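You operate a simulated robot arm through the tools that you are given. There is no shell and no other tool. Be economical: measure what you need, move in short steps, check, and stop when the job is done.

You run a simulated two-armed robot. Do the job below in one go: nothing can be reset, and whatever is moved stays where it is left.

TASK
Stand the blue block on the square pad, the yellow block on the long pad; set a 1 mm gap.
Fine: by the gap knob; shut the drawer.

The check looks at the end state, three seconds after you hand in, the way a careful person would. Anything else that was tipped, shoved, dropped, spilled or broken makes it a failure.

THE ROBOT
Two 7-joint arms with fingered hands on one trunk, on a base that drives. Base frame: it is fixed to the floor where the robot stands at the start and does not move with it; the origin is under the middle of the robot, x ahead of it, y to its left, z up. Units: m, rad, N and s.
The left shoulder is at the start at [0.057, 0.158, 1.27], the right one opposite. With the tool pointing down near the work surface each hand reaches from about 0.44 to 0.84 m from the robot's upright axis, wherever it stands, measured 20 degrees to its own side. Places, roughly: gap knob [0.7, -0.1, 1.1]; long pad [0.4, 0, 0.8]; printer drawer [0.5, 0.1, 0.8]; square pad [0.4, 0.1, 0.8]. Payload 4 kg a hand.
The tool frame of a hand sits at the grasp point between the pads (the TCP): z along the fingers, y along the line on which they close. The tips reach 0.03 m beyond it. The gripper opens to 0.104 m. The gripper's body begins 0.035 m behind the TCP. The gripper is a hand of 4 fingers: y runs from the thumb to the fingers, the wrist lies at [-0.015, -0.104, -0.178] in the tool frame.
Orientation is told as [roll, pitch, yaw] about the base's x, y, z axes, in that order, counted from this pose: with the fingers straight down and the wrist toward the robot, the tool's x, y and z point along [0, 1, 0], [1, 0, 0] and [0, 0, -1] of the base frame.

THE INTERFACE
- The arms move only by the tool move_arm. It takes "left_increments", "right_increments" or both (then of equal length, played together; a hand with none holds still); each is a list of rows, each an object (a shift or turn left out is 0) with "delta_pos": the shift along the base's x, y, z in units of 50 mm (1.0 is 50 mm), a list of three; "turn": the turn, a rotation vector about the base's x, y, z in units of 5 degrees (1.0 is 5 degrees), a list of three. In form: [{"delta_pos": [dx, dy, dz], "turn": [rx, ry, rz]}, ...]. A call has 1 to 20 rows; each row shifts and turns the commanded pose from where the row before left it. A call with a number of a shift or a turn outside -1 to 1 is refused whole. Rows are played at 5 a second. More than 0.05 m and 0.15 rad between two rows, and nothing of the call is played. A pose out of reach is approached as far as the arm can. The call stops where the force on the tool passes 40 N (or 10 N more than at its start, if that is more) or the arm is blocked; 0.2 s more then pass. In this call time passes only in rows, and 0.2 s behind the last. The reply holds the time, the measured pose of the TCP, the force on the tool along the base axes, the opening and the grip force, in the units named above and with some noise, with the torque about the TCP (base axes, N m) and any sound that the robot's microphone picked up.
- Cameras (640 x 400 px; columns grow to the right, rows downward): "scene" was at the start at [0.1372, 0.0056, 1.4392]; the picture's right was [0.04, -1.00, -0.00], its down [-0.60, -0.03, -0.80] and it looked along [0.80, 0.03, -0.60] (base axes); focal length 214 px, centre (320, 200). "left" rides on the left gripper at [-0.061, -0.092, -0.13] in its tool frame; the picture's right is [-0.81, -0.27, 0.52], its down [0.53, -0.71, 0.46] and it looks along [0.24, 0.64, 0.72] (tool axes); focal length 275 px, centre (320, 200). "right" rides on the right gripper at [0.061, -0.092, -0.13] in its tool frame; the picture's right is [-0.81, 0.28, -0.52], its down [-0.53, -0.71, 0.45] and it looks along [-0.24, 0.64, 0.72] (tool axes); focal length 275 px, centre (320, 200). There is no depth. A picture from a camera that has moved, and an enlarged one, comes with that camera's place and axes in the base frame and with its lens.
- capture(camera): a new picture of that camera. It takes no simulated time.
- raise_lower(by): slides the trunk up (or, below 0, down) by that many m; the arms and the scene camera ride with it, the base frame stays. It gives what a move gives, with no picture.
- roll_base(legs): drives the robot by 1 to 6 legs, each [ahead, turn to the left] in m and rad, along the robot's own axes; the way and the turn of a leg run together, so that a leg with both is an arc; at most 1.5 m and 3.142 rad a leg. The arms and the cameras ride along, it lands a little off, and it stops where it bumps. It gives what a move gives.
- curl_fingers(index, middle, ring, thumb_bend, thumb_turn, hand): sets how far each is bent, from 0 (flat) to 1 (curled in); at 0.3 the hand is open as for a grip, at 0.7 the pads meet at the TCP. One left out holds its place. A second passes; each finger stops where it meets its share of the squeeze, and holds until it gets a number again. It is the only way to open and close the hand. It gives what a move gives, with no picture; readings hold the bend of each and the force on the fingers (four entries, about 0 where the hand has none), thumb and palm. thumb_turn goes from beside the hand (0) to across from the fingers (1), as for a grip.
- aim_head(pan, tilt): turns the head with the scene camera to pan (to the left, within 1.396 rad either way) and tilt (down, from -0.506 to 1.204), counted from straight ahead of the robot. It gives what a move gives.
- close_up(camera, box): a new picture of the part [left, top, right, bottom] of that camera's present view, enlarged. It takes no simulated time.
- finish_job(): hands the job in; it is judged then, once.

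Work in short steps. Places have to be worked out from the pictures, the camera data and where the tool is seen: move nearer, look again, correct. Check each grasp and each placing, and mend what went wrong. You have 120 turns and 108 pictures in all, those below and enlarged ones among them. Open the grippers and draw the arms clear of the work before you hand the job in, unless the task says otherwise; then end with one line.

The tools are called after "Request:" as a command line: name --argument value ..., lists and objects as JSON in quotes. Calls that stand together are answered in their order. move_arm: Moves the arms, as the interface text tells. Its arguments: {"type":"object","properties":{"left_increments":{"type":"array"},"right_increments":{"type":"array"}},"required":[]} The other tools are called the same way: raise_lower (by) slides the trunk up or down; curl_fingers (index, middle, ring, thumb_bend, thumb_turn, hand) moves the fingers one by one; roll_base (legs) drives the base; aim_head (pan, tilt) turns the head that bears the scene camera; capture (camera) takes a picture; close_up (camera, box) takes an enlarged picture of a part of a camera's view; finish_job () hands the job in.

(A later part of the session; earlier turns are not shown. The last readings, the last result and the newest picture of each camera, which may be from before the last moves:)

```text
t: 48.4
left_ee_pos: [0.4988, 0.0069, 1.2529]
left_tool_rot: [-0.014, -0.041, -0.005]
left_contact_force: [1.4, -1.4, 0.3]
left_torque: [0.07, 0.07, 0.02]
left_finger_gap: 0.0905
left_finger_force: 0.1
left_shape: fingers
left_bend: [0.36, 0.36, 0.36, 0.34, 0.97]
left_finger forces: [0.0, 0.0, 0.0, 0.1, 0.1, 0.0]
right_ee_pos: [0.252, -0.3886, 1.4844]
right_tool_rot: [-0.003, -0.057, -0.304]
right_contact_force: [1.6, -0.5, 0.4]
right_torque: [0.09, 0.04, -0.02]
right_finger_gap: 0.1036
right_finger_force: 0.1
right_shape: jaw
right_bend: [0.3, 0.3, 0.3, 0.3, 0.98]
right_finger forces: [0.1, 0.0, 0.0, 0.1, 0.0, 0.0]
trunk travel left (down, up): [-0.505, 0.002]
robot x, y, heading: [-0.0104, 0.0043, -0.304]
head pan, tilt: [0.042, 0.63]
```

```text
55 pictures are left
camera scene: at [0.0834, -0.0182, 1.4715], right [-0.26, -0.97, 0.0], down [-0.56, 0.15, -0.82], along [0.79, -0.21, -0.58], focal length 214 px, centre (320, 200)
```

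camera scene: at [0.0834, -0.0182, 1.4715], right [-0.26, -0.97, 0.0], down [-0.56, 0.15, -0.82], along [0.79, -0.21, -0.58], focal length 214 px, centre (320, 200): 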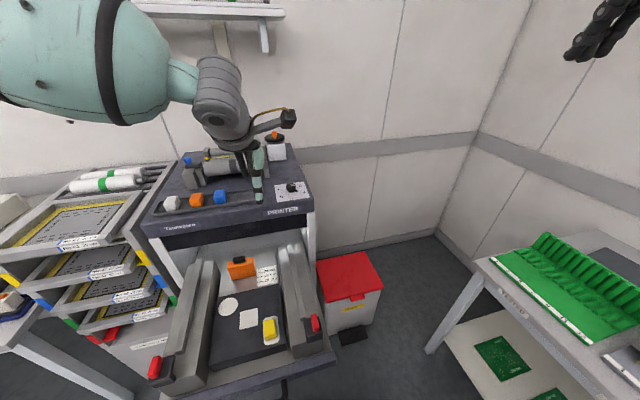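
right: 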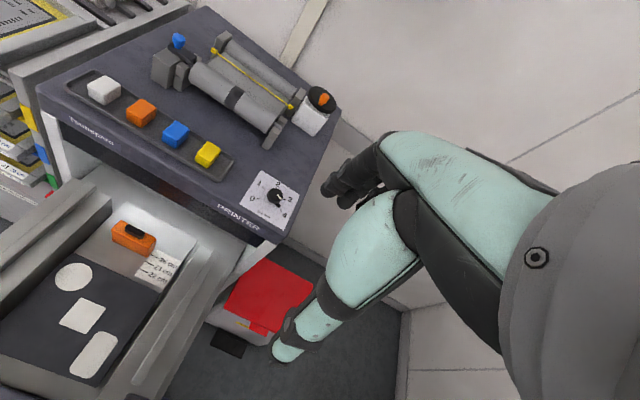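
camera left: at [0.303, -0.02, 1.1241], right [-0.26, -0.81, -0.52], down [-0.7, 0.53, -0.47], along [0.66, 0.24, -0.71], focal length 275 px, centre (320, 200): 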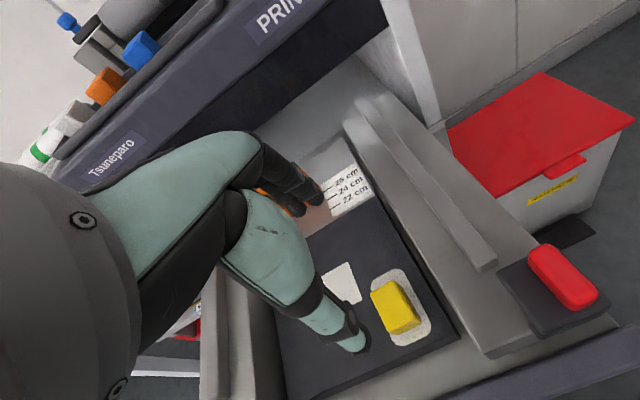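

The readings suggest the robot is still rocking (a slight lean) after stopping. I wait a moment with a null move and look again.

Request:
move_arm --left_increments '[{"delta_pos": [0, 0, 0]}, {"delta_pos": [0, 0, 0]}, {"delta_pos": [0, 0, 0]}, {"delta_pos": [0, 0, 0]}, {"delta_pos": [0, 0, 0]}]'

Request:
capture --camera "scene"

```text
t: 49.6
left_ee_pos: [0.5179, 0.001, 1.2463]
left_tool_rot: [-0.009, -0.026, -0.003]
left_contact_force: [0.0, -0.1, 0.9]
left_torque: [0.0, -0.01, -0.03]
left_finger_gap: 0.0903
left_finger_force: 0.0
left_shape: fingers
left_bend: [0.36, 0.36, 0.36, 0.34, 0.97]
left_finger forces: [0.0, 0.0, 0.1, 0.1, 0.1, 0.0]
right_ee_pos: [0.2749, -0.3934, 1.4812]
right_tool_rot: [0.001, -0.047, -0.301]
right_contact_force: [-0.5, -0.2, -0.6]
right_torque: [0.0, -0.04, 0.03]
right_finger_gap: 0.1041
right_finger_force: 0.0
right_shape: jaw
right_bend: [0.3, 0.3, 0.3, 0.3, 0.98]
right_finger forces: [0.1, 0.1, 0.1, 0.1, 0.0, 0.0]
trunk travel left (down, up): [-0.505, 0.002]
robot x, y, heading: [-0.0097, 0.0053, -0.303]
head pan, tilt: [0.042, 0.63]
```

```text
54 pictures are left
camera scene: at [0.1131, -0.0275, 1.4691], right [-0.26, -0.97, 0.0], down [-0.57, 0.15, -0.8], along [0.78, -0.21, -0.59], focal length 214 px, centre (320, 200)
```

scene: 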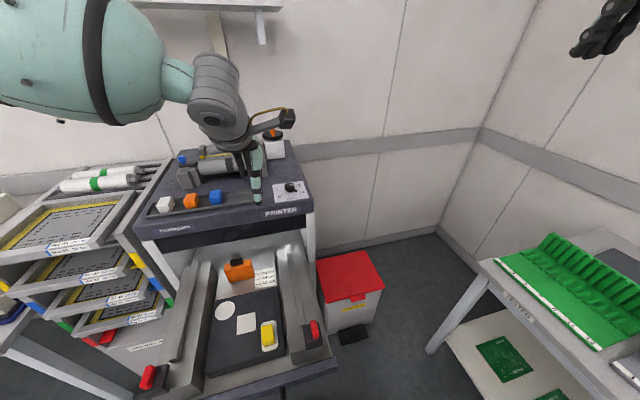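

Settled. I move the left hand to above the blue block at about [0.713, 0.137].

Request:
move_arm --left_increments '[{"delta_pos": [0.2, 0.7, 0]}, {"delta_pos": [0.4, 0.7, -0.2]}, {"delta_pos": [0.7, 0.5, -0.2]}, {"delta_pos": [0.7, 0.4, -0.2]}, {"delta_pos": [0.7, 0.3, -0.3]}, {"delta_pos": [0.7, 0.12, -0.3]}, {"delta_pos": [0.5, 0, -0.1]}, {"delta_pos": [0, 0, 0]}]'

Request:
capture --camera "left"

Request:
close_up --camera "scene" --box '[140, 130, 320, 250]'

```text
t: 51.4
left_ee_pos: [0.7112, 0.1373, 1.1816]
left_tool_rot: [-0.008, -0.029, -0.003]
left_contact_force: [-0.2, -0.2, 0.2]
left_torque: [0.06, -0.03, -0.02]
left_finger_gap: 0.0905
left_finger_force: 0.0
left_shape: fingers
left_bend: [0.36, 0.36, 0.36, 0.34, 0.97]
left_finger forces: [0.0, 0.1, 0.1, 0.1, 0.1, 0.1]
right_ee_pos: [0.2733, -0.3913, 1.4813]
right_tool_rot: [0.006, -0.056, -0.296]
right_contact_force: [0.3, 0.4, -0.3]
right_torque: [-0.05, 0.0, 0.03]
right_finger_gap: 0.1041
right_finger_force: 0.1
right_shape: jaw
right_bend: [0.3, 0.3, 0.3, 0.3, 0.98]
right_finger forces: [0.0, 0.0, 0.0, 0.0, 0.0, 0.0]
trunk travel left (down, up): [-0.505, 0.002]
robot x, y, heading: [-0.0102, 0.0001, -0.304]
head pan, tilt: [0.042, 0.63]
```

```text
53 pictures are left
camera left: at [0.6162, 0.0784, 1.3108], right [-0.26, -0.81, -0.52], down [-0.7, 0.53, -0.48], along [0.67, 0.23, -0.71], focal length 275 px, centre (320, 200)
```

left: 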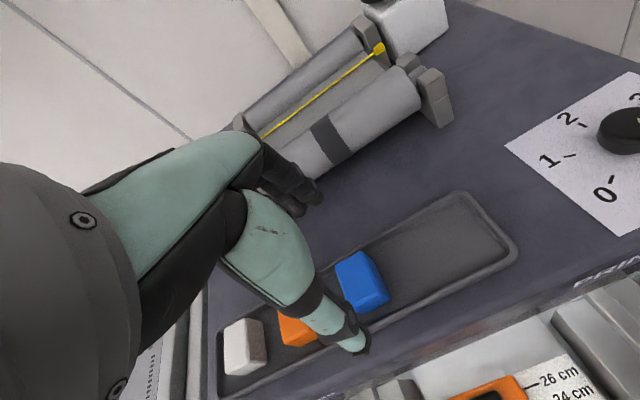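

```text
3.33 times, centred on (230, 190) of scene
camera zoom: at [0.1204, -0.0293, 1.4684], right [-0.26, -0.97, 0.0], down [-0.58, 0.15, -0.8], along [0.77, -0.21, -0.6], focal length 715 px, centre (620, 233)
```

zoom: 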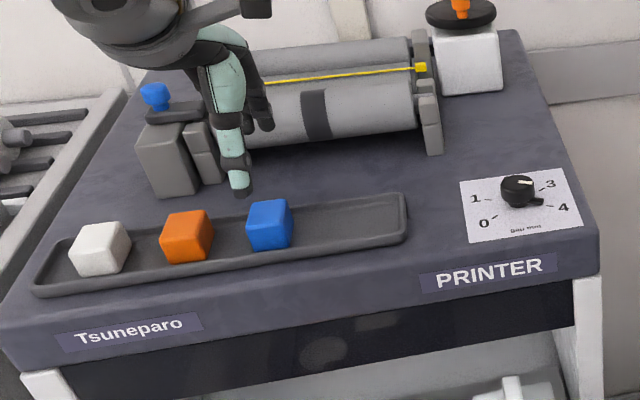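

Blue centre ≈[0.716, 0.139]. I descend around it to z≈1.110.

Request:
move_arm --left_increments '[{"delta_pos": [0.07, -0.03, 0]}, {"delta_pos": [0, 0, -0.5]}, {"delta_pos": [0, 0, -0.5]}, {"delta_pos": [0, 0, -0.42]}, {"delta_pos": [0, 0, 0]}]'

Request:
close_up --camera "left" --box '[200, 160, 440, 340]'

```text
t: 52.6
left_ee_pos: [0.7175, 0.1344, 1.1075]
left_tool_rot: [-0.012, -0.027, -0.003]
left_contact_force: [0.1, -0.1, 0.2]
left_torque: [0.0, -0.02, -0.02]
left_finger_gap: 0.0905
left_finger_force: 0.0
left_shape: fingers
left_bend: [0.36, 0.36, 0.36, 0.34, 0.97]
left_finger forces: [0.0, 0.1, 0.0, 0.0, 0.0, 0.0]
right_ee_pos: [0.2768, -0.3938, 1.4792]
right_tool_rot: [0.007, -0.053, -0.295]
right_contact_force: [-1.1, -0.5, -0.8]
right_torque: [-0.02, 0.01, 0.0]
right_finger_gap: 0.1037
right_finger_force: 0.0
right_shape: jaw
right_bend: [0.3, 0.3, 0.3, 0.3, 0.98]
right_finger forces: [0.0, 0.0, 0.0, 0.0, 0.0, 0.0]
trunk travel left (down, up): [-0.505, 0.002]
robot x, y, heading: [-0.0141, 0.0041, -0.303]
head pan, tilt: [0.042, 0.63]
```

```text
2.22 times, centred on (320, 250) of left
camera zoom: at [0.6225, 0.0762, 1.2387], right [-0.27, -0.81, -0.52], down [-0.7, 0.53, -0.48], along [0.66, 0.23, -0.71], focal length 612 px, centre (320, 89)
```

zoom: 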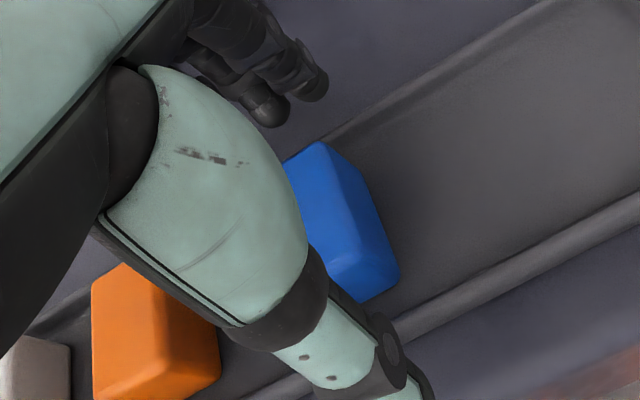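

I raise 3 mm to clear the tray lips, nudge 2 mm left, then close in two stages.

Request:
move_arm --left_increments '[{"delta_pos": [-0.02, 0.05, 0.07]}, {"delta_pos": [0, 0, 0]}]'

Request:
curl_fingers --hand "left" --index 0.6 --middle 0.6 --ring 0.58 --thumb_bend 0.6

Request:
close_up --camera "left" --box '[200, 160, 440, 340]'

```text
t: 53.2
left_ee_pos: [0.7178, 0.1377, 1.1132]
left_tool_rot: [-0.01, -0.027, -0.005]
left_contact_force: [0.3, -0.5, -0.5]
left_torque: [-0.01, 0.0, -0.01]
left_finger_gap: 0.0904
left_finger_force: 0.0
left_shape: fingers
left_bend: [0.36, 0.36, 0.36, 0.34, 0.97]
left_finger forces: [0.0, 0.1, 0.0, 0.0, 0.1, 0.0]
right_ee_pos: [0.2771, -0.3923, 1.4796]
right_tool_rot: [0.006, -0.052, -0.295]
right_contact_force: [0.9, 0.2, -0.5]
right_torque: [-0.01, 0.03, 0.01]
right_finger_gap: 0.1039
right_finger_force: 0.1
right_shape: jaw
right_bend: [0.3, 0.3, 0.3, 0.3, 0.98]
right_finger forces: [0.1, 0.0, 0.1, 0.1, 0.1, 0.1]
trunk travel left (down, up): [-0.505, 0.002]
robot x, y, heading: [-0.0123, 0.0062, -0.304]
head pan, tilt: [0.042, 0.63]
```

```text
t: 54.2
left_ee_pos: [0.7167, 0.1378, 1.1139]
left_tool_rot: [-0.01, -0.026, -0.005]
left_contact_force: [-0.2, 0.3, 0.6]
left_torque: [0.04, -0.01, 0.0]
left_finger_gap: 0.0399
left_finger_force: 5.3
left_shape: fingers
left_bend: [0.56, 0.57, 0.57, 0.54, 0.97]
left_finger forces: [2.7, 2.4, 0.0, 0.0, 5.3, 0.0]
right_ee_pos: [0.2767, -0.3927, 1.4806]
right_tool_rot: [0.007, -0.053, -0.295]
right_contact_force: [0.2, -0.4, -1.0]
right_torque: [-0.05, 0.0, 0.0]
right_finger_gap: 0.1039
right_finger_force: 0.1
right_shape: jaw
right_bend: [0.3, 0.3, 0.3, 0.3, 0.98]
right_finger forces: [0.1, 0.0, 0.0, 0.0, 0.0, 0.1]
trunk travel left (down, up): [-0.505, 0.002]
robot x, y, heading: [-0.0062, 0.001, -0.3]
head pan, tilt: [0.042, 0.63]
```

```text
2.22 times, centred on (320, 250) of left
camera zoom: at [0.6217, 0.0788, 1.2426], right [-0.26, -0.81, -0.52], down [-0.7, 0.53, -0.48], along [0.66, 0.23, -0.71], focal length 612 px, centre (320, 89)
```

zoom: 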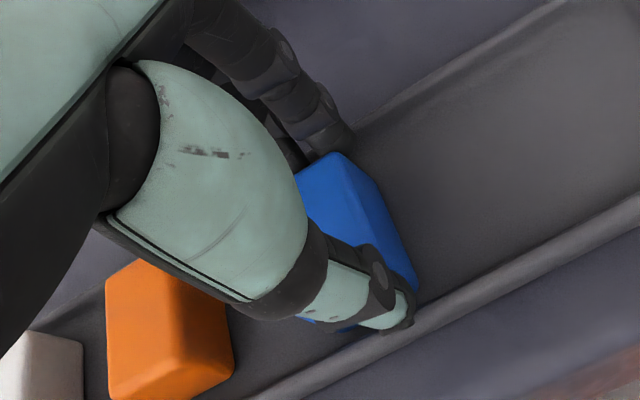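

Same balanced grasp as yellow. I squeeze a little more, lift, and back the base off 0.14 m.

Request:
curl_fingers --hand "left" --index 0.66 --middle 0.66 --ring 0.58 --thumb_bend 0.66

Request:
move_arm --left_increments '[{"delta_pos": [0, 0, 0.3]}, {"delta_pos": [0, 0, 0.6]}, {"delta_pos": [0, 0, 0.6]}, {"delta_pos": [0, 0, 0]}]'

Request:
roll_base --legs '[[-0.14, 0]]'

Request:
capture --camera "scene"

```text
t: 55.2
left_ee_pos: [0.7168, 0.1384, 1.1131]
left_tool_rot: [-0.011, -0.027, -0.004]
left_contact_force: [0.4, 0.2, 0.4]
left_torque: [-0.03, 0.02, 0.0]
left_finger_gap: 0.0389
left_finger_force: 11.2
left_shape: fingers
left_bend: [0.58, 0.6, 0.57, 0.54, 0.96]
left_finger forces: [6.1, 5.4, 0.0, 0.1, 11.4, 0.1]
right_ee_pos: [0.2763, -0.3926, 1.4801]
right_tool_rot: [0.007, -0.051, -0.295]
right_contact_force: [0.4, -0.4, -0.4]
right_torque: [-0.04, -0.04, -0.02]
right_finger_gap: 0.1038
right_finger_force: 0.1
right_shape: jaw
right_bend: [0.3, 0.3, 0.3, 0.3, 0.98]
right_finger forces: [0.0, 0.0, 0.1, 0.0, 0.1, 0.0]
trunk travel left (down, up): [-0.505, 0.002]
robot x, y, heading: [-0.011, 0.0051, -0.304]
head pan, tilt: [0.042, 0.63]
```

```text
t: 56.2
left_ee_pos: [0.7173, 0.1385, 1.1894]
left_tool_rot: [-0.01, -0.024, -0.004]
left_contact_force: [-0.2, 0.4, -0.8]
left_torque: [-0.02, -0.03, 0.01]
left_finger_gap: 0.0388
left_finger_force: 11.0
left_shape: fingers
left_bend: [0.58, 0.6, 0.57, 0.54, 0.96]
left_finger forces: [6.1, 5.0, 0.0, 0.0, 11.2, 0.0]
right_ee_pos: [0.2776, -0.3923, 1.479]
right_tool_rot: [0.007, -0.054, -0.297]
right_contact_force: [-0.6, 0.1, -0.2]
right_torque: [-0.02, 0.03, -0.02]
right_finger_gap: 0.104
right_finger_force: 0.1
right_shape: jaw
right_bend: [0.3, 0.3, 0.3, 0.3, 0.98]
right_finger forces: [0.0, 0.0, 0.1, 0.0, 0.0, 0.0]
trunk travel left (down, up): [-0.505, 0.002]
robot x, y, heading: [-0.0085, 0.0028, -0.304]
head pan, tilt: [0.042, 0.63]
```

```text
t: 57.6
left_ee_pos: [0.5831, 0.1792, 1.1865]
left_tool_rot: [-0.009, -0.022, -0.002]
left_contact_force: [0.3, 0.6, -0.9]
left_torque: [0.04, 0.05, -0.01]
left_finger_gap: 0.039
left_finger_force: 11.3
left_shape: fingers
left_bend: [0.58, 0.6, 0.57, 0.54, 0.96]
left_finger forces: [6.2, 5.1, 0.1, 0.1, 11.2, 0.0]
right_ee_pos: [0.1454, -0.3512, 1.4788]
right_tool_rot: [0.007, -0.049, -0.296]
right_contact_force: [0.2, 0.2, -0.3]
right_torque: [0.02, 0.0, 0.0]
right_finger_gap: 0.1039
right_finger_force: 0.0
right_shape: jaw
right_bend: [0.3, 0.3, 0.3, 0.3, 0.98]
right_finger forces: [0.0, 0.1, 0.0, 0.0, 0.1, 0.0]
trunk travel left (down, up): [-0.505, 0.002]
robot x, y, heading: [-0.1477, 0.0477, -0.303]
head pan, tilt: [0.042, 0.63]
```

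```text
49 pictures are left
camera scene: at [-0.0081, 0.0105, 1.4677], right [-0.26, -0.97, 0.0], down [-0.58, 0.15, -0.8], along [0.77, -0.2, -0.6], focal length 214 px, centre (320, 200)
```

scene: 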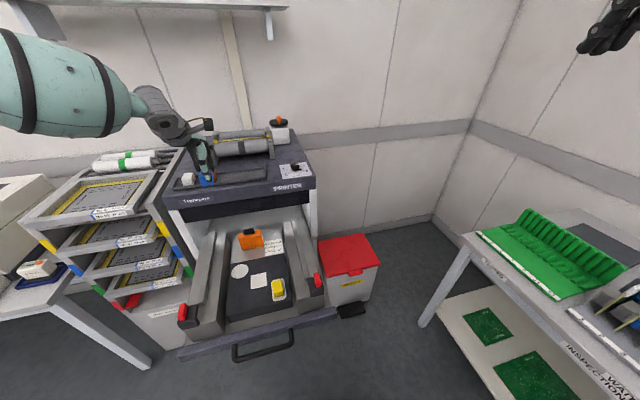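

Blue is held, yellow still stands. I move over the square pad and then lower the trunk.

Request:
move_arm --left_increments '[{"delta_pos": [-0.7, -0.4, 0]}, {"delta_pos": [-0.7, -0.4, 0]}, {"delta_pos": [-0.7, -0.4, 0]}, {"delta_pos": [-0.64, -0.35, 0]}, {"delta_pos": [0, 0, 0]}]'

Request:
raise_lower --by -0.25

Request:
capture --camera "left"

Request:
close_up --camera "scene" --box '[190, 140, 330, 260]'

```text
t: 58.8
left_ee_pos: [0.4326, 0.1075, 1.1964]
left_tool_rot: [-0.014, -0.038, -0.002]
left_contact_force: [-0.4, 0.2, 0.0]
left_torque: [-0.03, 0.0, 0.02]
left_finger_gap: 0.039
left_finger_force: 11.8
left_shape: fingers
left_bend: [0.58, 0.61, 0.57, 0.55, 0.96]
left_finger forces: [6.0, 5.1, 0.1, 0.0, 11.2, 0.1]
right_ee_pos: [0.131, -0.3436, 1.4864]
right_tool_rot: [0.017, -0.074, -0.284]
right_contact_force: [0.1, 0.0, 1.0]
right_torque: [0.0, -0.01, -0.03]
right_finger_gap: 0.104
right_finger_force: 0.0
right_shape: jaw
right_bend: [0.3, 0.3, 0.3, 0.3, 0.97]
right_finger forces: [0.1, 0.0, 0.0, 0.0, 0.0, 0.0]
trunk travel left (down, up): [-0.505, 0.002]
robot x, y, heading: [-0.1407, 0.0473, -0.301]
head pan, tilt: [0.042, 0.63]
```

```text
t: 61.4
left_ee_pos: [0.4313, 0.107, 0.9466]
left_tool_rot: [-0.014, -0.038, -0.002]
left_contact_force: [0.2, 0.7, -0.4]
left_torque: [-0.01, 0.01, 0.0]
left_finger_gap: 0.0392
left_finger_force: 11.1
left_shape: fingers
left_bend: [0.58, 0.61, 0.57, 0.55, 0.96]
left_finger forces: [6.1, 5.2, 0.0, 0.1, 11.2, 0.1]
right_ee_pos: [0.1276, -0.342, 1.2366]
right_tool_rot: [0.018, -0.076, -0.287]
right_contact_force: [0.7, 0.3, -0.2]
right_torque: [-0.01, 0.02, 0.01]
right_finger_gap: 0.1041
right_finger_force: 0.0
right_shape: jaw
right_bend: [0.3, 0.3, 0.3, 0.3, 0.97]
right_finger forces: [0.1, 0.0, 0.0, 0.0, 0.1, 0.0]
trunk travel left (down, up): [-0.255, 0.252]
robot x, y, heading: [-0.1456, 0.0482, -0.301]
head pan, tilt: [0.042, 0.63]
```

```text
48 pictures are left
camera left: at [0.3352, 0.0487, 1.0752], right [-0.26, -0.82, -0.52], down [-0.69, 0.53, -0.49], along [0.67, 0.23, -0.7], focal length 275 px, centre (320, 200)
```

left: 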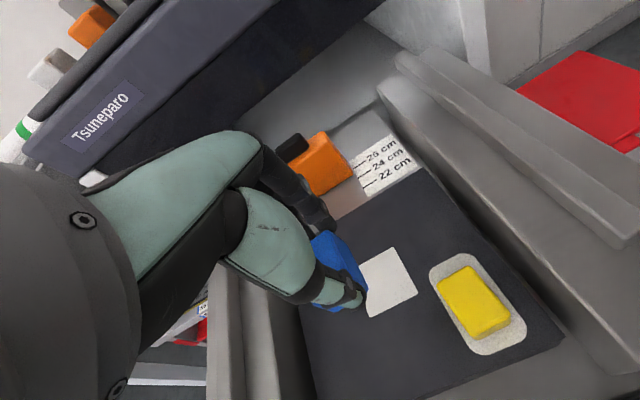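

```text
3.33 times, centred on (260, 200) of scene
camera zoom: at [-0.0149, 0.0126, 1.2189], right [-0.26, -0.97, 0.0], down [-0.58, 0.15, -0.8], along [0.77, -0.2, -0.6], focal length 715 px, centre (520, 200)
```

zoom: 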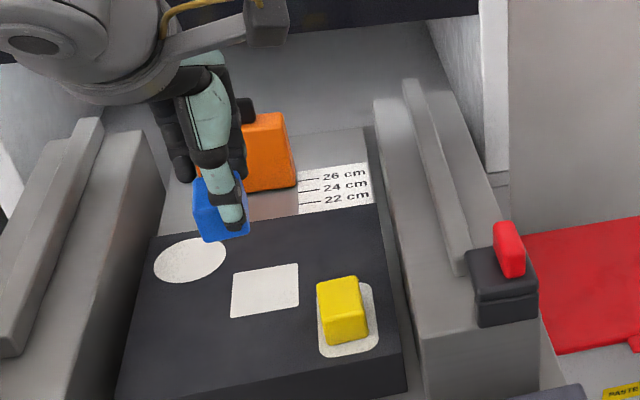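

Square pad ≈[0.448, 0.1005]. I level the hand (2° pitch), move over it and descend to z≈0.88.

Request:
move_arm --left_increments '[{"delta_pos": [0.33, -0.16, 0], "turn": [0.16, 0.4, 0]}, {"delta_pos": [0, 0, -0.5]}, {"delta_pos": [0, 0, -0.5]}, {"delta_pos": [0, 0, -0.3]}, {"delta_pos": [0, 0, 0]}]'

Request:
close_up --camera "left" --box '[280, 200, 440, 330]'

Request:
close_up --camera "scene" --box '[210, 170, 310, 260]'

```text
t: 62.5
left_ee_pos: [0.4484, 0.0993, 0.8808]
left_tool_rot: [-0.001, -0.005, -0.003]
left_contact_force: [-0.2, -0.5, -0.2]
left_torque: [-0.03, -0.03, -0.01]
left_finger_gap: 0.0391
left_finger_force: 11.3
left_shape: fingers
left_bend: [0.58, 0.61, 0.57, 0.55, 0.96]
left_finger forces: [6.1, 5.1, 0.0, 0.0, 11.1, 0.0]
right_ee_pos: [0.1267, -0.343, 1.2375]
right_tool_rot: [0.017, -0.077, -0.286]
right_contact_force: [0.1, 0.5, -0.8]
right_torque: [-0.03, 0.01, -0.02]
right_finger_gap: 0.1041
right_finger_force: 0.0
right_shape: jaw
right_bend: [0.3, 0.3, 0.3, 0.3, 0.97]
right_finger forces: [0.0, 0.0, 0.1, 0.0, 0.0, 0.1]
trunk travel left (down, up): [-0.255, 0.252]
robot x, y, heading: [-0.1444, 0.0466, -0.305]
head pan, tilt: [0.042, 0.63]
```

```text
3.08 times, centred on (360, 265) of left
camera zoom: at [0.356, 0.0389, 1.0124], right [-0.28, -0.81, -0.52], down [-0.71, 0.54, -0.46], along [0.65, 0.24, -0.72], focal length 847 px, centre (197, 0)
```

zoom: 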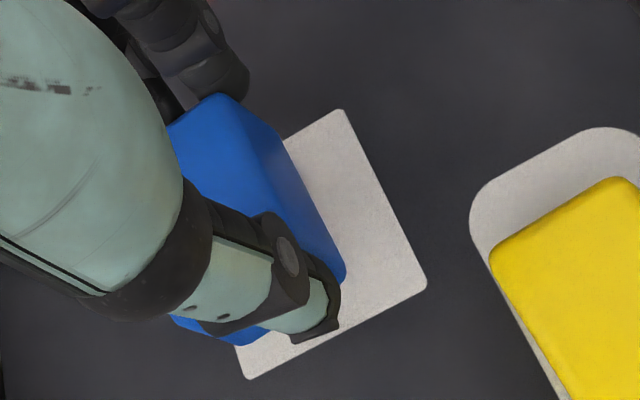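

```text
4.44 times, centred on (260, 215) of scene
camera zoom: at [-0.0152, 0.0127, 1.219], right [-0.26, -0.97, 0.0], down [-0.58, 0.15, -0.8], along [0.77, -0.2, -0.6], focal length 953 px, centre (587, 133)
```

zoom: 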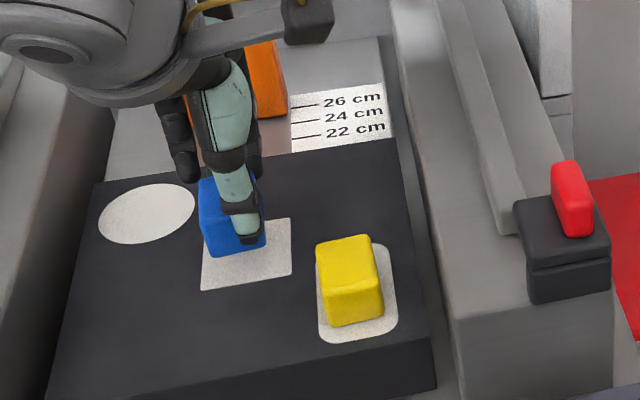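

Computed: the block should go ~5 mm forward and ~1 mm right. I also restore the tilt at which it was picked, so it lands flat, and descend to z≈0.862.

Request:
move_arm --left_increments '[{"delta_pos": [0.1, -0.02, 0], "turn": [-0.1, -0.23, 0]}, {"delta_pos": [0, 0, -0.2]}, {"delta_pos": [0, 0, -0.18]}, {"delta_pos": [0, 0, 0]}]'

Request:
close_up --camera "left" --box '[280, 200, 440, 330]'

Request:
close_up --camera "scene" --box '[210, 170, 310, 260]'

```text
t: 63.5
left_ee_pos: [0.4518, 0.099, 0.8629]
left_tool_rot: [-0.009, -0.022, -0.004]
left_contact_force: [0.5, -0.5, -0.7]
left_torque: [0.03, -0.02, -0.01]
left_finger_gap: 0.039
left_finger_force: 10.8
left_shape: fingers
left_bend: [0.58, 0.61, 0.57, 0.55, 0.96]
left_finger forces: [6.0, 5.1, 0.1, 0.0, 11.1, 0.0]
right_ee_pos: [0.1274, -0.3429, 1.2377]
right_tool_rot: [0.016, -0.075, -0.287]
right_contact_force: [-0.1, -0.3, 0.2]
right_torque: [-0.05, -0.02, -0.01]
right_finger_gap: 0.104
right_finger_force: 0.0
right_shape: jaw
right_bend: [0.3, 0.3, 0.3, 0.3, 0.97]
right_finger forces: [0.1, 0.1, 0.0, 0.1, 0.0, 0.0]
trunk travel left (down, up): [-0.255, 0.252]
robot x, y, heading: [-0.1425, 0.0492, -0.303]
head pan, tilt: [0.042, 0.63]
```

```text
3.08 times, centred on (360, 265) of left
camera zoom: at [0.3584, 0.0388, 0.9919], right [-0.27, -0.81, -0.52], down [-0.7, 0.53, -0.48], along [0.66, 0.24, -0.71], focal length 847 px, centre (197, 0)
```

zoom: 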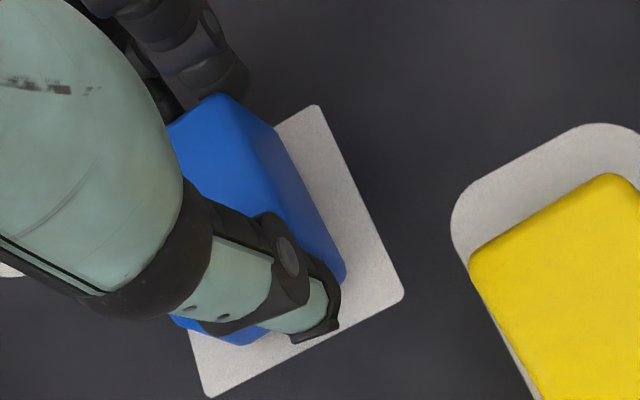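

```text
4.44 times, centred on (260, 215) of scene
camera zoom: at [-0.015, 0.0126, 1.2189], right [-0.26, -0.97, 0.0], down [-0.58, 0.15, -0.8], along [0.77, -0.2, -0.6], focal length 953 px, centre (587, 133)
```

zoom: 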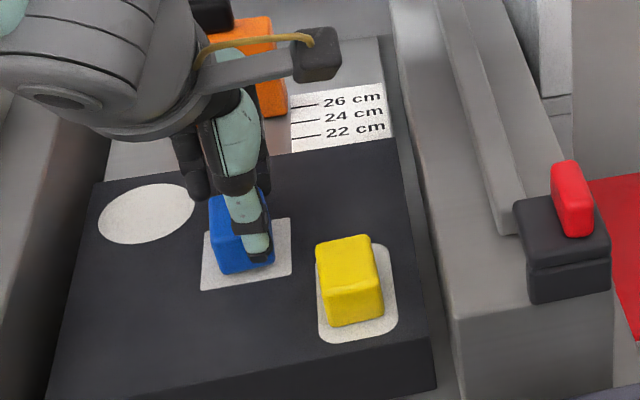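

Nicely placed over the square pad. Descending to contact in 2 mm steps.

Request:
move_arm --left_increments '[{"delta_pos": [0, 0, -0.05]}, {"delta_pos": [0, 0, -0.05]}, {"delta_pos": [0, 0, -0.04]}, {"delta_pos": [0, 0, 0]}]'

```text
t: 64.5
left_ee_pos: [0.4529, 0.0973, 0.8569]
left_tool_rot: [-0.008, -0.027, -0.003]
left_contact_force: [1.4, -0.1, 10.6]
left_torque: [0.02, 0.0, 0.02]
left_finger_gap: 0.039
left_finger_force: 12.0
left_shape: fingers
left_bend: [0.58, 0.61, 0.57, 0.55, 0.96]
left_finger forces: [6.4, 6.3, 0.0, 0.1, 11.7, 0.0]
right_ee_pos: [0.1263, -0.3428, 1.2376]
right_tool_rot: [0.018, -0.077, -0.287]
right_contact_force: [-0.5, 0.3, -0.5]
right_torque: [-0.01, -0.06, -0.02]
right_finger_gap: 0.104
right_finger_force: 0.2
right_shape: jaw
right_bend: [0.3, 0.3, 0.3, 0.3, 0.97]
right_finger forces: [0.1, 0.0, 0.1, 0.1, 0.0, 0.1]
trunk travel left (down, up): [-0.255, 0.252]
robot x, y, heading: [-0.1436, 0.0445, -0.302]
head pan, tilt: [0.042, 0.63]
```

Touching (≈10 N). I ease 1 mm, check, then release.

Request:
move_arm --left_increments '[{"delta_pos": [0, 0, 0.03]}, {"delta_pos": [0, 0, 0]}]'

Request:
close_up --camera "scene" --box '[220, 180, 300, 250]'

Request:
close_up --camera "left" --box '[280, 200, 440, 330]'

```text
t: 65.2
left_ee_pos: [0.4529, 0.0992, 0.8584]
left_tool_rot: [-0.008, -0.025, -0.003]
left_contact_force: [2.8, -0.6, 9.1]
left_torque: [0.02, -0.02, -0.01]
left_finger_gap: 0.0389
left_finger_force: 13.1
left_shape: fingers
left_bend: [0.58, 0.6, 0.57, 0.55, 0.96]
left_finger forces: [7.1, 6.5, 0.0, 0.0, 11.2, 0.0]
right_ee_pos: [0.1254, -0.3424, 1.2376]
right_tool_rot: [0.017, -0.078, -0.286]
right_contact_force: [-0.4, 0.2, -0.7]
right_torque: [-0.04, 0.0, 0.02]
right_finger_gap: 0.1037
right_finger_force: 0.0
right_shape: jaw
right_bend: [0.3, 0.3, 0.3, 0.3, 0.97]
right_finger forces: [0.1, 0.0, 0.0, 0.1, 0.0, 0.1]
trunk travel left (down, up): [-0.255, 0.252]
robot x, y, heading: [-0.1429, 0.0484, -0.295]
head pan, tilt: [0.042, 0.63]
```

```text
5.71 times, centred on (260, 215) of scene
camera zoom: at [-0.0156, 0.0124, 1.219], right [-0.26, -0.97, 0.0], down [-0.58, 0.15, -0.8], along [0.77, -0.2, -0.6], focal length 1226 px, centre (663, 114)
```

zoom: 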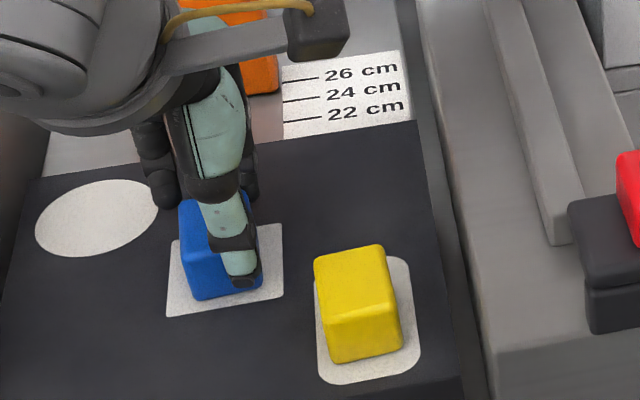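

```text
3.08 times, centred on (360, 265) of left
camera zoom: at [0.3581, 0.039, 0.9873], right [-0.27, -0.81, -0.52], down [-0.7, 0.53, -0.48], along [0.66, 0.23, -0.71], focal length 847 px, centre (197, 0)
```

zoom: 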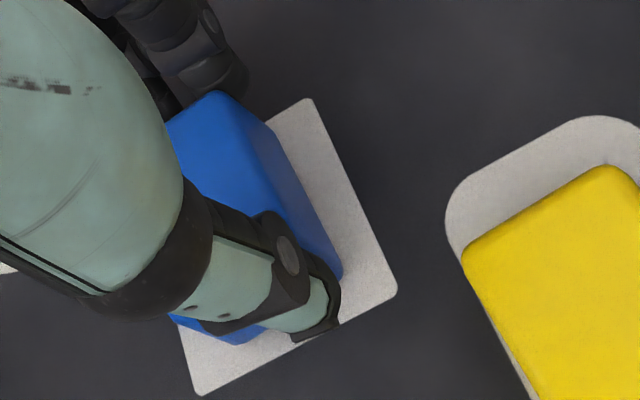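

Well placed. I release and lift away.

Request:
curl_fingers --hand "left" --index 0.48 --middle 0.48 --ring 0.48 --thumb_bend 0.45

Request:
curl_fingers --hand "left" --index 0.36 --middle 0.36 --ring 0.36 --thumb_bend 0.34

Request:
move_arm --left_increments '[{"delta_pos": [0, 0, 0.3]}, {"delta_pos": [0, 0, 0.7]}, {"delta_pos": [0, 0, 0.9]}, {"delta_pos": [0, 0, 0.9]}, {"delta_pos": [0, 0, 0]}]'

Request:
capture --camera "scene"

Request:
capture --camera "left"

```text
t: 66.2
left_ee_pos: [0.452, 0.0986, 0.8575]
left_tool_rot: [-0.01, -0.023, -0.004]
left_contact_force: [-0.4, -0.1, 0.3]
left_torque: [0.0, 0.02, 0.02]
left_finger_gap: 0.0607
left_finger_force: 0.0
left_shape: fingers
left_bend: [0.48, 0.48, 0.48, 0.45, 0.97]
left_finger forces: [0.0, 0.1, 0.1, 0.0, 0.0, 0.1]
right_ee_pos: [0.1277, -0.3434, 1.237]
right_tool_rot: [0.017, -0.075, -0.286]
right_contact_force: [-0.2, -0.3, 0.2]
right_torque: [0.0, -0.02, 0.01]
right_finger_gap: 0.104
right_finger_force: 0.2
right_shape: jaw
right_bend: [0.3, 0.3, 0.3, 0.3, 0.97]
right_finger forces: [0.0, 0.0, 0.0, 0.0, 0.1, 0.1]
trunk travel left (down, up): [-0.255, 0.252]
robot x, y, heading: [-0.1452, 0.0478, -0.304]
head pan, tilt: [0.042, 0.63]
```

```text
t: 67.2
left_ee_pos: [0.4527, 0.0983, 0.8571]
left_tool_rot: [-0.008, -0.024, -0.005]
left_contact_force: [-0.1, 0.2, 1.4]
left_torque: [0.02, 0.03, -0.01]
left_finger_gap: 0.0905
left_finger_force: 0.1
left_shape: fingers
left_bend: [0.36, 0.36, 0.36, 0.34, 0.97]
left_finger forces: [0.1, 0.1, 0.1, 0.1, 0.0, 0.1]
right_ee_pos: [0.1266, -0.3428, 1.2368]
right_tool_rot: [0.017, -0.074, -0.288]
right_contact_force: [-0.5, -0.2, -0.2]
right_torque: [-0.03, 0.05, -0.01]
right_finger_gap: 0.1039
right_finger_force: 0.1
right_shape: jaw
right_bend: [0.3, 0.3, 0.3, 0.3, 0.97]
right_finger forces: [0.1, 0.0, 0.0, 0.0, 0.1, 0.0]
trunk travel left (down, up): [-0.255, 0.252]
robot x, y, heading: [-0.1448, 0.0432, -0.303]
head pan, tilt: [0.042, 0.63]
```

```text
t: 68.3
left_ee_pos: [0.4541, 0.0982, 0.9974]
left_tool_rot: [-0.008, -0.022, -0.004]
left_contact_force: [-0.1, 0.0, -0.2]
left_torque: [0.0, 0.0, -0.05]
left_finger_gap: 0.0903
left_finger_force: 0.0
left_shape: fingers
left_bend: [0.36, 0.36, 0.36, 0.34, 0.97]
left_finger forces: [0.1, 0.0, 0.0, 0.0, 0.1, 0.0]
right_ee_pos: [0.1276, -0.3437, 1.237]
right_tool_rot: [0.016, -0.074, -0.286]
right_contact_force: [0.1, -0.2, -0.1]
right_torque: [-0.01, 0.0, -0.03]
right_finger_gap: 0.1042
right_finger_force: 0.1
right_shape: jaw
right_bend: [0.3, 0.3, 0.3, 0.3, 0.97]
right_finger forces: [0.0, 0.1, 0.1, 0.0, 0.0, 0.0]
trunk travel left (down, up): [-0.255, 0.252]
robot x, y, heading: [-0.1442, 0.0455, -0.302]
head pan, tilt: [0.042, 0.63]
```

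```text
40 pictures are left
camera scene: at [-0.0142, 0.0126, 1.2188], right [-0.26, -0.97, 0.0], down [-0.58, 0.15, -0.8], along [0.77, -0.2, -0.6], focal length 214 px, centre (320, 200)
```

scene: 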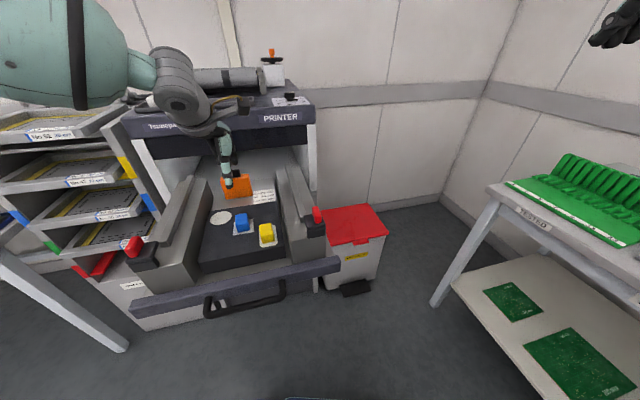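

```text
39 pictures are left
camera left: at [0.3604, 0.0392, 1.1268], right [-0.27, -0.81, -0.52], down [-0.7, 0.53, -0.48], along [0.66, 0.24, -0.71], focal length 275 px, centre (320, 200)
```

left: 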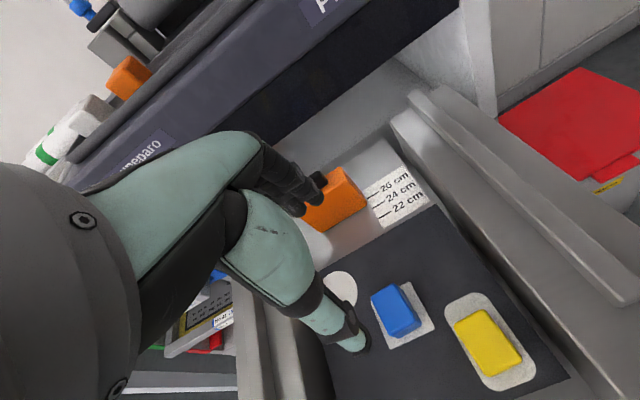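

Both blocks stand on their pads. Next the drawer: I back the base off, then lower to the front beam (estimated x≈0.29, y −0.12…0.33, z≈0.75–0.79). First the base moves back and the fingers close into a pusher.

Request:
roll_base --legs '[[-0.15, 0]]'

Request:
curl_fingers --hand "left" --index 0.68 --middle 0.68 --ring 0.68 --thumb_bend 0.62

Request:
move_arm --left_increments '[{"delta_pos": [-0.7, -0.25, 0]}, {"delta_pos": [-0.7, -0.25, 0]}, {"delta_pos": [-0.7, -0.2, 0]}, {"delta_pos": [0, 0, 0]}, {"delta_pos": [0, 0, 0]}]'

Request:
capture --camera "scene"

Request:
capture --camera "left"

```text
t: 69.8
left_ee_pos: [0.3129, 0.1409, 0.9953]
left_tool_rot: [-0.007, -0.02, -0.004]
left_contact_force: [0.3, -0.8, 0.2]
left_torque: [0.0, 0.0, -0.02]
left_finger_gap: 0.0901
left_finger_force: 0.1
left_shape: fingers
left_bend: [0.36, 0.36, 0.36, 0.34, 0.97]
left_finger forces: [0.0, 0.1, 0.0, 0.0, 0.0, 0.0]
right_ee_pos: [-0.0136, -0.3006, 1.235]
right_tool_rot: [0.015, -0.073, -0.289]
right_contact_force: [0.2, -0.3, 0.0]
right_torque: [0.04, 0.0, 0.02]
right_finger_gap: 0.1039
right_finger_force: 0.1
right_shape: jaw
right_bend: [0.3, 0.3, 0.3, 0.3, 0.97]
right_finger forces: [0.0, 0.0, 0.1, 0.0, 0.0, 0.0]
trunk travel left (down, up): [-0.255, 0.252]
robot x, y, heading: [-0.2861, 0.0934, -0.3]
head pan, tilt: [0.042, 0.63]
```

```text
t: 70.8
left_ee_pos: [0.301, 0.1445, 1.0041]
left_tool_rot: [-0.012, -0.036, -0.006]
left_contact_force: [-0.4, -0.4, -0.2]
left_torque: [0.01, 0.02, 0.0]
left_finger_gap: 0.0138
left_finger_force: 0.0
left_shape: fingers
left_bend: [0.68, 0.68, 0.68, 0.62, 0.97]
left_finger forces: [0.0, 0.0, 0.0, 0.0, 0.1, 0.1]
right_ee_pos: [-0.0283, -0.2948, 1.2424]
right_tool_rot: [0.025, -0.097, -0.278]
right_contact_force: [0.4, -0.2, 0.1]
right_torque: [-0.03, 0.03, 0.0]
right_finger_gap: 0.1042
right_finger_force: 0.1
right_shape: jaw
right_bend: [0.3, 0.3, 0.3, 0.3, 0.98]
right_finger forces: [0.0, 0.1, 0.0, 0.0, 0.0, 0.1]
trunk travel left (down, up): [-0.255, 0.252]
robot x, y, heading: [-0.2864, 0.0916, -0.305]
head pan, tilt: [0.042, 0.63]
```

```text
t: 72.0
left_ee_pos: [0.1942, 0.1093, 1.0036]
left_tool_rot: [-0.009, -0.036, -0.006]
left_contact_force: [0.4, 0.5, 0.2]
left_torque: [0.02, 0.03, 0.02]
left_finger_gap: 0.0139
left_finger_force: 0.1
left_shape: fingers
left_bend: [0.68, 0.68, 0.68, 0.62, 0.97]
left_finger forces: [0.0, 0.0, 0.1, 0.0, 0.0, 0.1]
right_ee_pos: [-0.0279, -0.2929, 1.2429]
right_tool_rot: [0.026, -0.098, -0.279]
right_contact_force: [0.6, 0.0, -0.3]
right_torque: [0.01, 0.03, 0.0]
right_finger_gap: 0.1038
right_finger_force: 0.2
right_shape: jaw
right_bend: [0.3, 0.3, 0.3, 0.3, 0.98]
right_finger forces: [0.0, 0.1, 0.0, 0.0, 0.1, 0.0]
trunk travel left (down, up): [-0.255, 0.252]
robot x, y, heading: [-0.2871, 0.096, -0.302]
head pan, tilt: [0.042, 0.63]
```

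```text
38 pictures are left
camera scene: at [-0.158, 0.0568, 1.2189], right [-0.26, -0.97, 0.0], down [-0.58, 0.16, -0.8], along [0.77, -0.21, -0.6], focal length 214 px, centre (320, 200)
```

scene: 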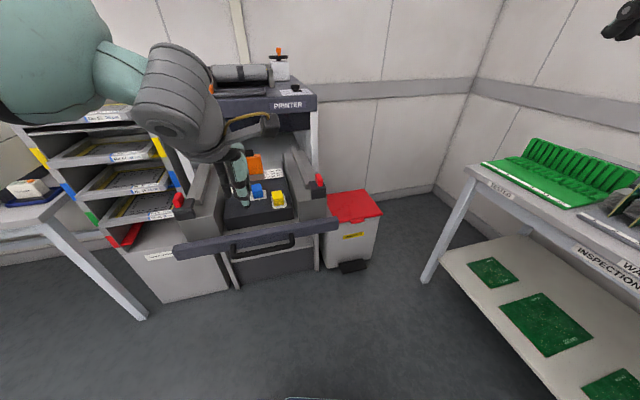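

```text
37 pictures are left
camera left: at [0.0986, 0.0518, 1.1321], right [-0.26, -0.81, -0.52], down [-0.69, 0.53, -0.49], along [0.67, 0.23, -0.7], focal length 275 px, centre (320, 200)
```

left: 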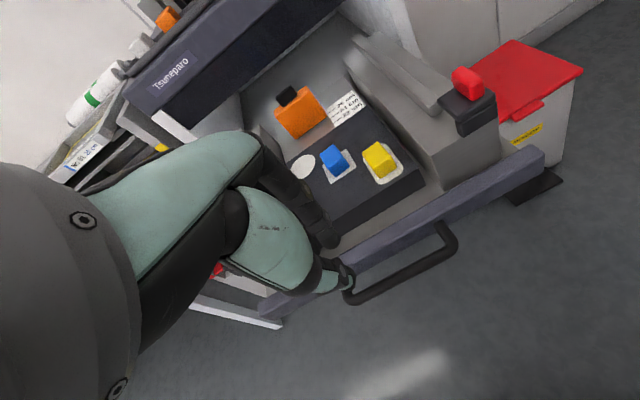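

The drawer's U-handle spans y 0.02–0.20 at x≈0.265, z≈0.70, with the beam behind it. I'll push the handle bar at its centre: lower the trunk 0.2 m and the hand to z≈0.71 in front of it.

Request:
raise_lower --by -0.2

Request:
move_arm --left_increments '[{"delta_pos": [-0.3, 0, 0]}, {"delta_pos": [0, 0, -0.7]}, {"delta_pos": [0, 0, -0.7]}, {"delta_pos": [0, 0, -0.4]}, {"delta_pos": [0, 0, 0]}]'

Request:
capture --camera "scene"

Request:
capture --camera "left"

```text
t: 74.1
left_ee_pos: [0.1941, 0.1096, 0.8024]
left_tool_rot: [-0.011, -0.035, -0.005]
left_contact_force: [-0.3, -0.1, 0.0]
left_torque: [0.03, -0.01, 0.02]
left_finger_gap: 0.0136
left_finger_force: 0.0
left_shape: fingers
left_bend: [0.68, 0.68, 0.68, 0.62, 0.97]
left_finger forces: [0.0, 0.0, 0.1, 0.0, 0.0, 0.0]
right_ee_pos: [-0.0288, -0.2936, 1.041]
right_tool_rot: [0.024, -0.096, -0.28]
right_contact_force: [0.3, 0.2, 0.4]
right_torque: [0.0, 0.0, -0.02]
right_finger_gap: 0.104
right_finger_force: 0.1
right_shape: jaw
right_bend: [0.3, 0.3, 0.3, 0.3, 0.98]
right_finger forces: [0.0, 0.0, 0.1, 0.0, 0.0, 0.1]
trunk travel left (down, up): [-0.055, 0.452]
robot x, y, heading: [-0.2891, 0.088, -0.308]
head pan, tilt: [0.042, 0.63]
```

```text
t: 75.3
left_ee_pos: [0.179, 0.1108, 0.7121]
left_tool_rot: [-0.013, -0.035, -0.005]
left_contact_force: [-0.1, 0.7, 0.1]
left_torque: [0.0, 0.0, -0.03]
left_finger_gap: 0.0138
left_finger_force: 0.0
left_shape: fingers
left_bend: [0.68, 0.68, 0.68, 0.62, 0.97]
left_finger forces: [0.0, 0.0, 0.0, 0.0, 0.0, 0.0]
right_ee_pos: [-0.0286, -0.2932, 1.04]
right_tool_rot: [0.026, -0.098, -0.28]
right_contact_force: [0.4, -0.1, 0.0]
right_torque: [0.02, -0.02, 0.03]
right_finger_gap: 0.1041
right_finger_force: 0.0
right_shape: jaw
right_bend: [0.3, 0.3, 0.3, 0.3, 0.98]
right_finger forces: [0.0, 0.0, 0.0, 0.1, 0.0, 0.0]
trunk travel left (down, up): [-0.055, 0.452]
robot x, y, heading: [-0.2889, 0.0903, -0.306]
head pan, tilt: [0.042, 0.63]
```

```text
36 pictures are left
camera scene: at [-0.1609, 0.0577, 1.0179], right [-0.26, -0.97, 0.0], down [-0.58, 0.16, -0.8], along [0.77, -0.21, -0.6], focal length 214 px, centre (320, 200)
```

scene: 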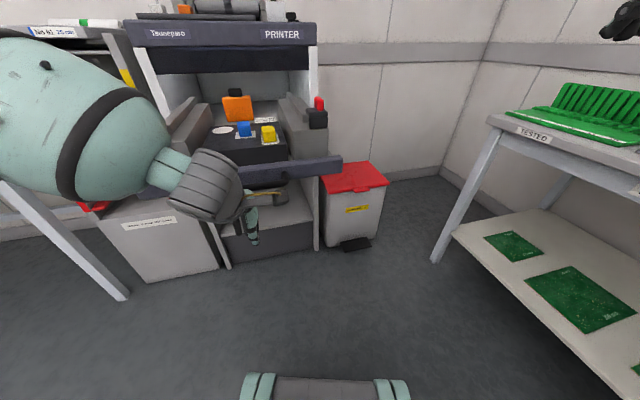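

```text
35 pictures are left
camera left: at [0.0833, 0.0522, 0.8409], right [-0.26, -0.81, -0.52], down [-0.69, 0.53, -0.49], along [0.67, 0.23, -0.7], focal length 275 px, centre (320, 200)
```

left: 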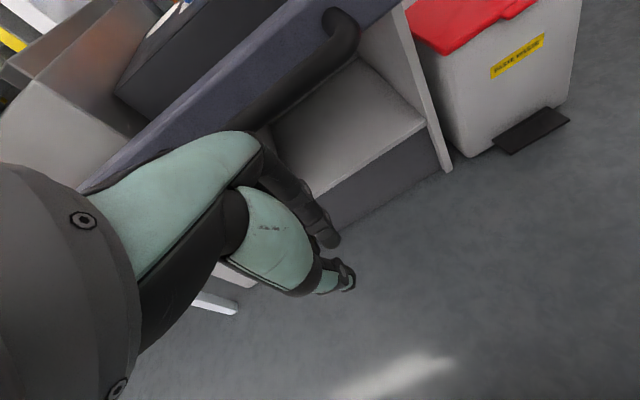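

Re-triangulating puts the handle bar at x≈0.24, z≈0.762. I back off 30 mm, raise to z≈0.765 and look.

Request:
move_arm --left_increments '[{"delta_pos": [-0.5, 0, 0]}, {"delta_pos": [0, 0, 0.5]}, {"delta_pos": [0, 0, 0.56]}, {"delta_pos": [0, 0, 0]}]'

Request:
capture --camera "left"

Request:
close_up --camera "scene" --box '[180, 90, 360, 270]'

```text
t: 76.3
left_ee_pos: [0.1555, 0.1106, 0.7667]
left_tool_rot: [-0.013, -0.034, -0.007]
left_contact_force: [0.1, 0.1, 0.4]
left_torque: [0.0, -0.03, -0.05]
left_finger_gap: 0.0139
left_finger_force: 0.1
left_shape: fingers
left_bend: [0.68, 0.68, 0.68, 0.62, 0.97]
left_finger forces: [0.0, 0.0, 0.1, 0.0, 0.1, 0.1]
right_ee_pos: [-0.028, -0.2935, 1.0412]
right_tool_rot: [0.026, -0.095, -0.28]
right_contact_force: [0.1, 0.7, -0.3]
right_torque: [0.0, 0.02, 0.05]
right_finger_gap: 0.1039
right_finger_force: 0.0
right_shape: jaw
right_bend: [0.3, 0.3, 0.3, 0.3, 0.98]
right_finger forces: [0.0, 0.0, 0.0, 0.1, 0.0, 0.1]
trunk travel left (down, up): [-0.055, 0.452]
robot x, y, heading: [-0.2871, 0.0935, -0.299]
head pan, tilt: [0.042, 0.63]
```

```text
34 pictures are left
camera left: at [0.0592, 0.052, 0.8943], right [-0.26, -0.81, -0.52], down [-0.69, 0.53, -0.49], along [0.67, 0.23, -0.7], focal length 275 px, centre (320, 200)
```

left: 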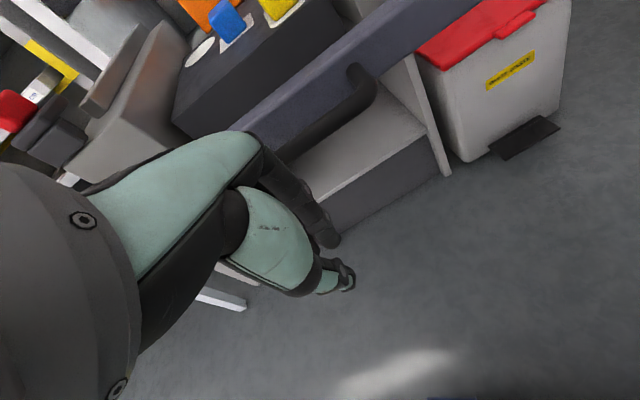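

```text
2.22 times, centred on (270, 180) of scene
camera zoom: at [-0.1603, 0.0576, 1.0177], right [-0.26, -0.97, 0.0], down [-0.58, 0.16, -0.8], along [0.77, -0.21, -0.6], focal length 477 px, centre (431, 244)
```

zoom: 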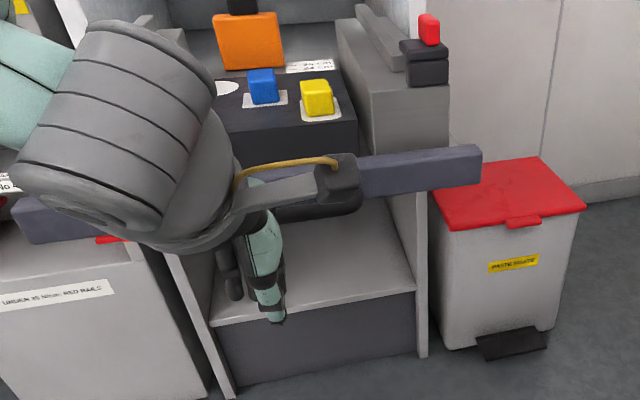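

Bar confirmed at x≈0.238, z≈0.766, level with my fingers. I advance slowly to make contact.

Request:
move_arm --left_increments '[{"delta_pos": [0.25, 0, 0]}, {"delta_pos": [0.2, 0, 0]}, {"delta_pos": [0.2, 0, 0]}, {"delta_pos": [0.2, 0, 0]}, {"delta_pos": [0.2, 0, 0]}, {"delta_pos": [0, 0, 0]}]'

Request:
capture --camera "left"

```text
t: 77.7
left_ee_pos: [0.2074, 0.1111, 0.7656]
left_tool_rot: [-0.011, -0.034, -0.005]
left_contact_force: [0.1, 0.7, 0.6]
left_torque: [-0.03, -0.02, -0.03]
left_finger_gap: 0.0137
left_finger_force: 0.5
left_shape: fingers
left_bend: [0.68, 0.68, 0.68, 0.62, 0.97]
left_finger forces: [0.0, 0.2, 0.0, 0.1, 0.0, 0.0]
right_ee_pos: [-0.0291, -0.2935, 1.0417]
right_tool_rot: [0.024, -0.095, -0.28]
right_contact_force: [-1.2, 0.0, -0.5]
right_torque: [0.0, 0.01, 0.01]
right_finger_gap: 0.1041
right_finger_force: 0.2
right_shape: jaw
right_bend: [0.3, 0.3, 0.3, 0.3, 0.98]
right_finger forces: [0.1, 0.1, 0.1, 0.1, 0.0, 0.0]
trunk travel left (down, up): [-0.055, 0.452]
robot x, y, heading: [-0.2866, 0.0934, -0.303]
head pan, tilt: [0.042, 0.63]
```

```text
32 pictures are left
camera left: at [0.1108, 0.0522, 0.894], right [-0.26, -0.81, -0.52], down [-0.69, 0.53, -0.49], along [0.67, 0.23, -0.7], focal length 275 px, centre (320, 200)
```

left: 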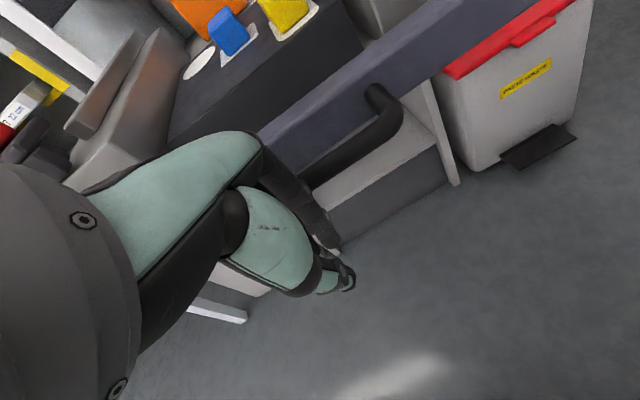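

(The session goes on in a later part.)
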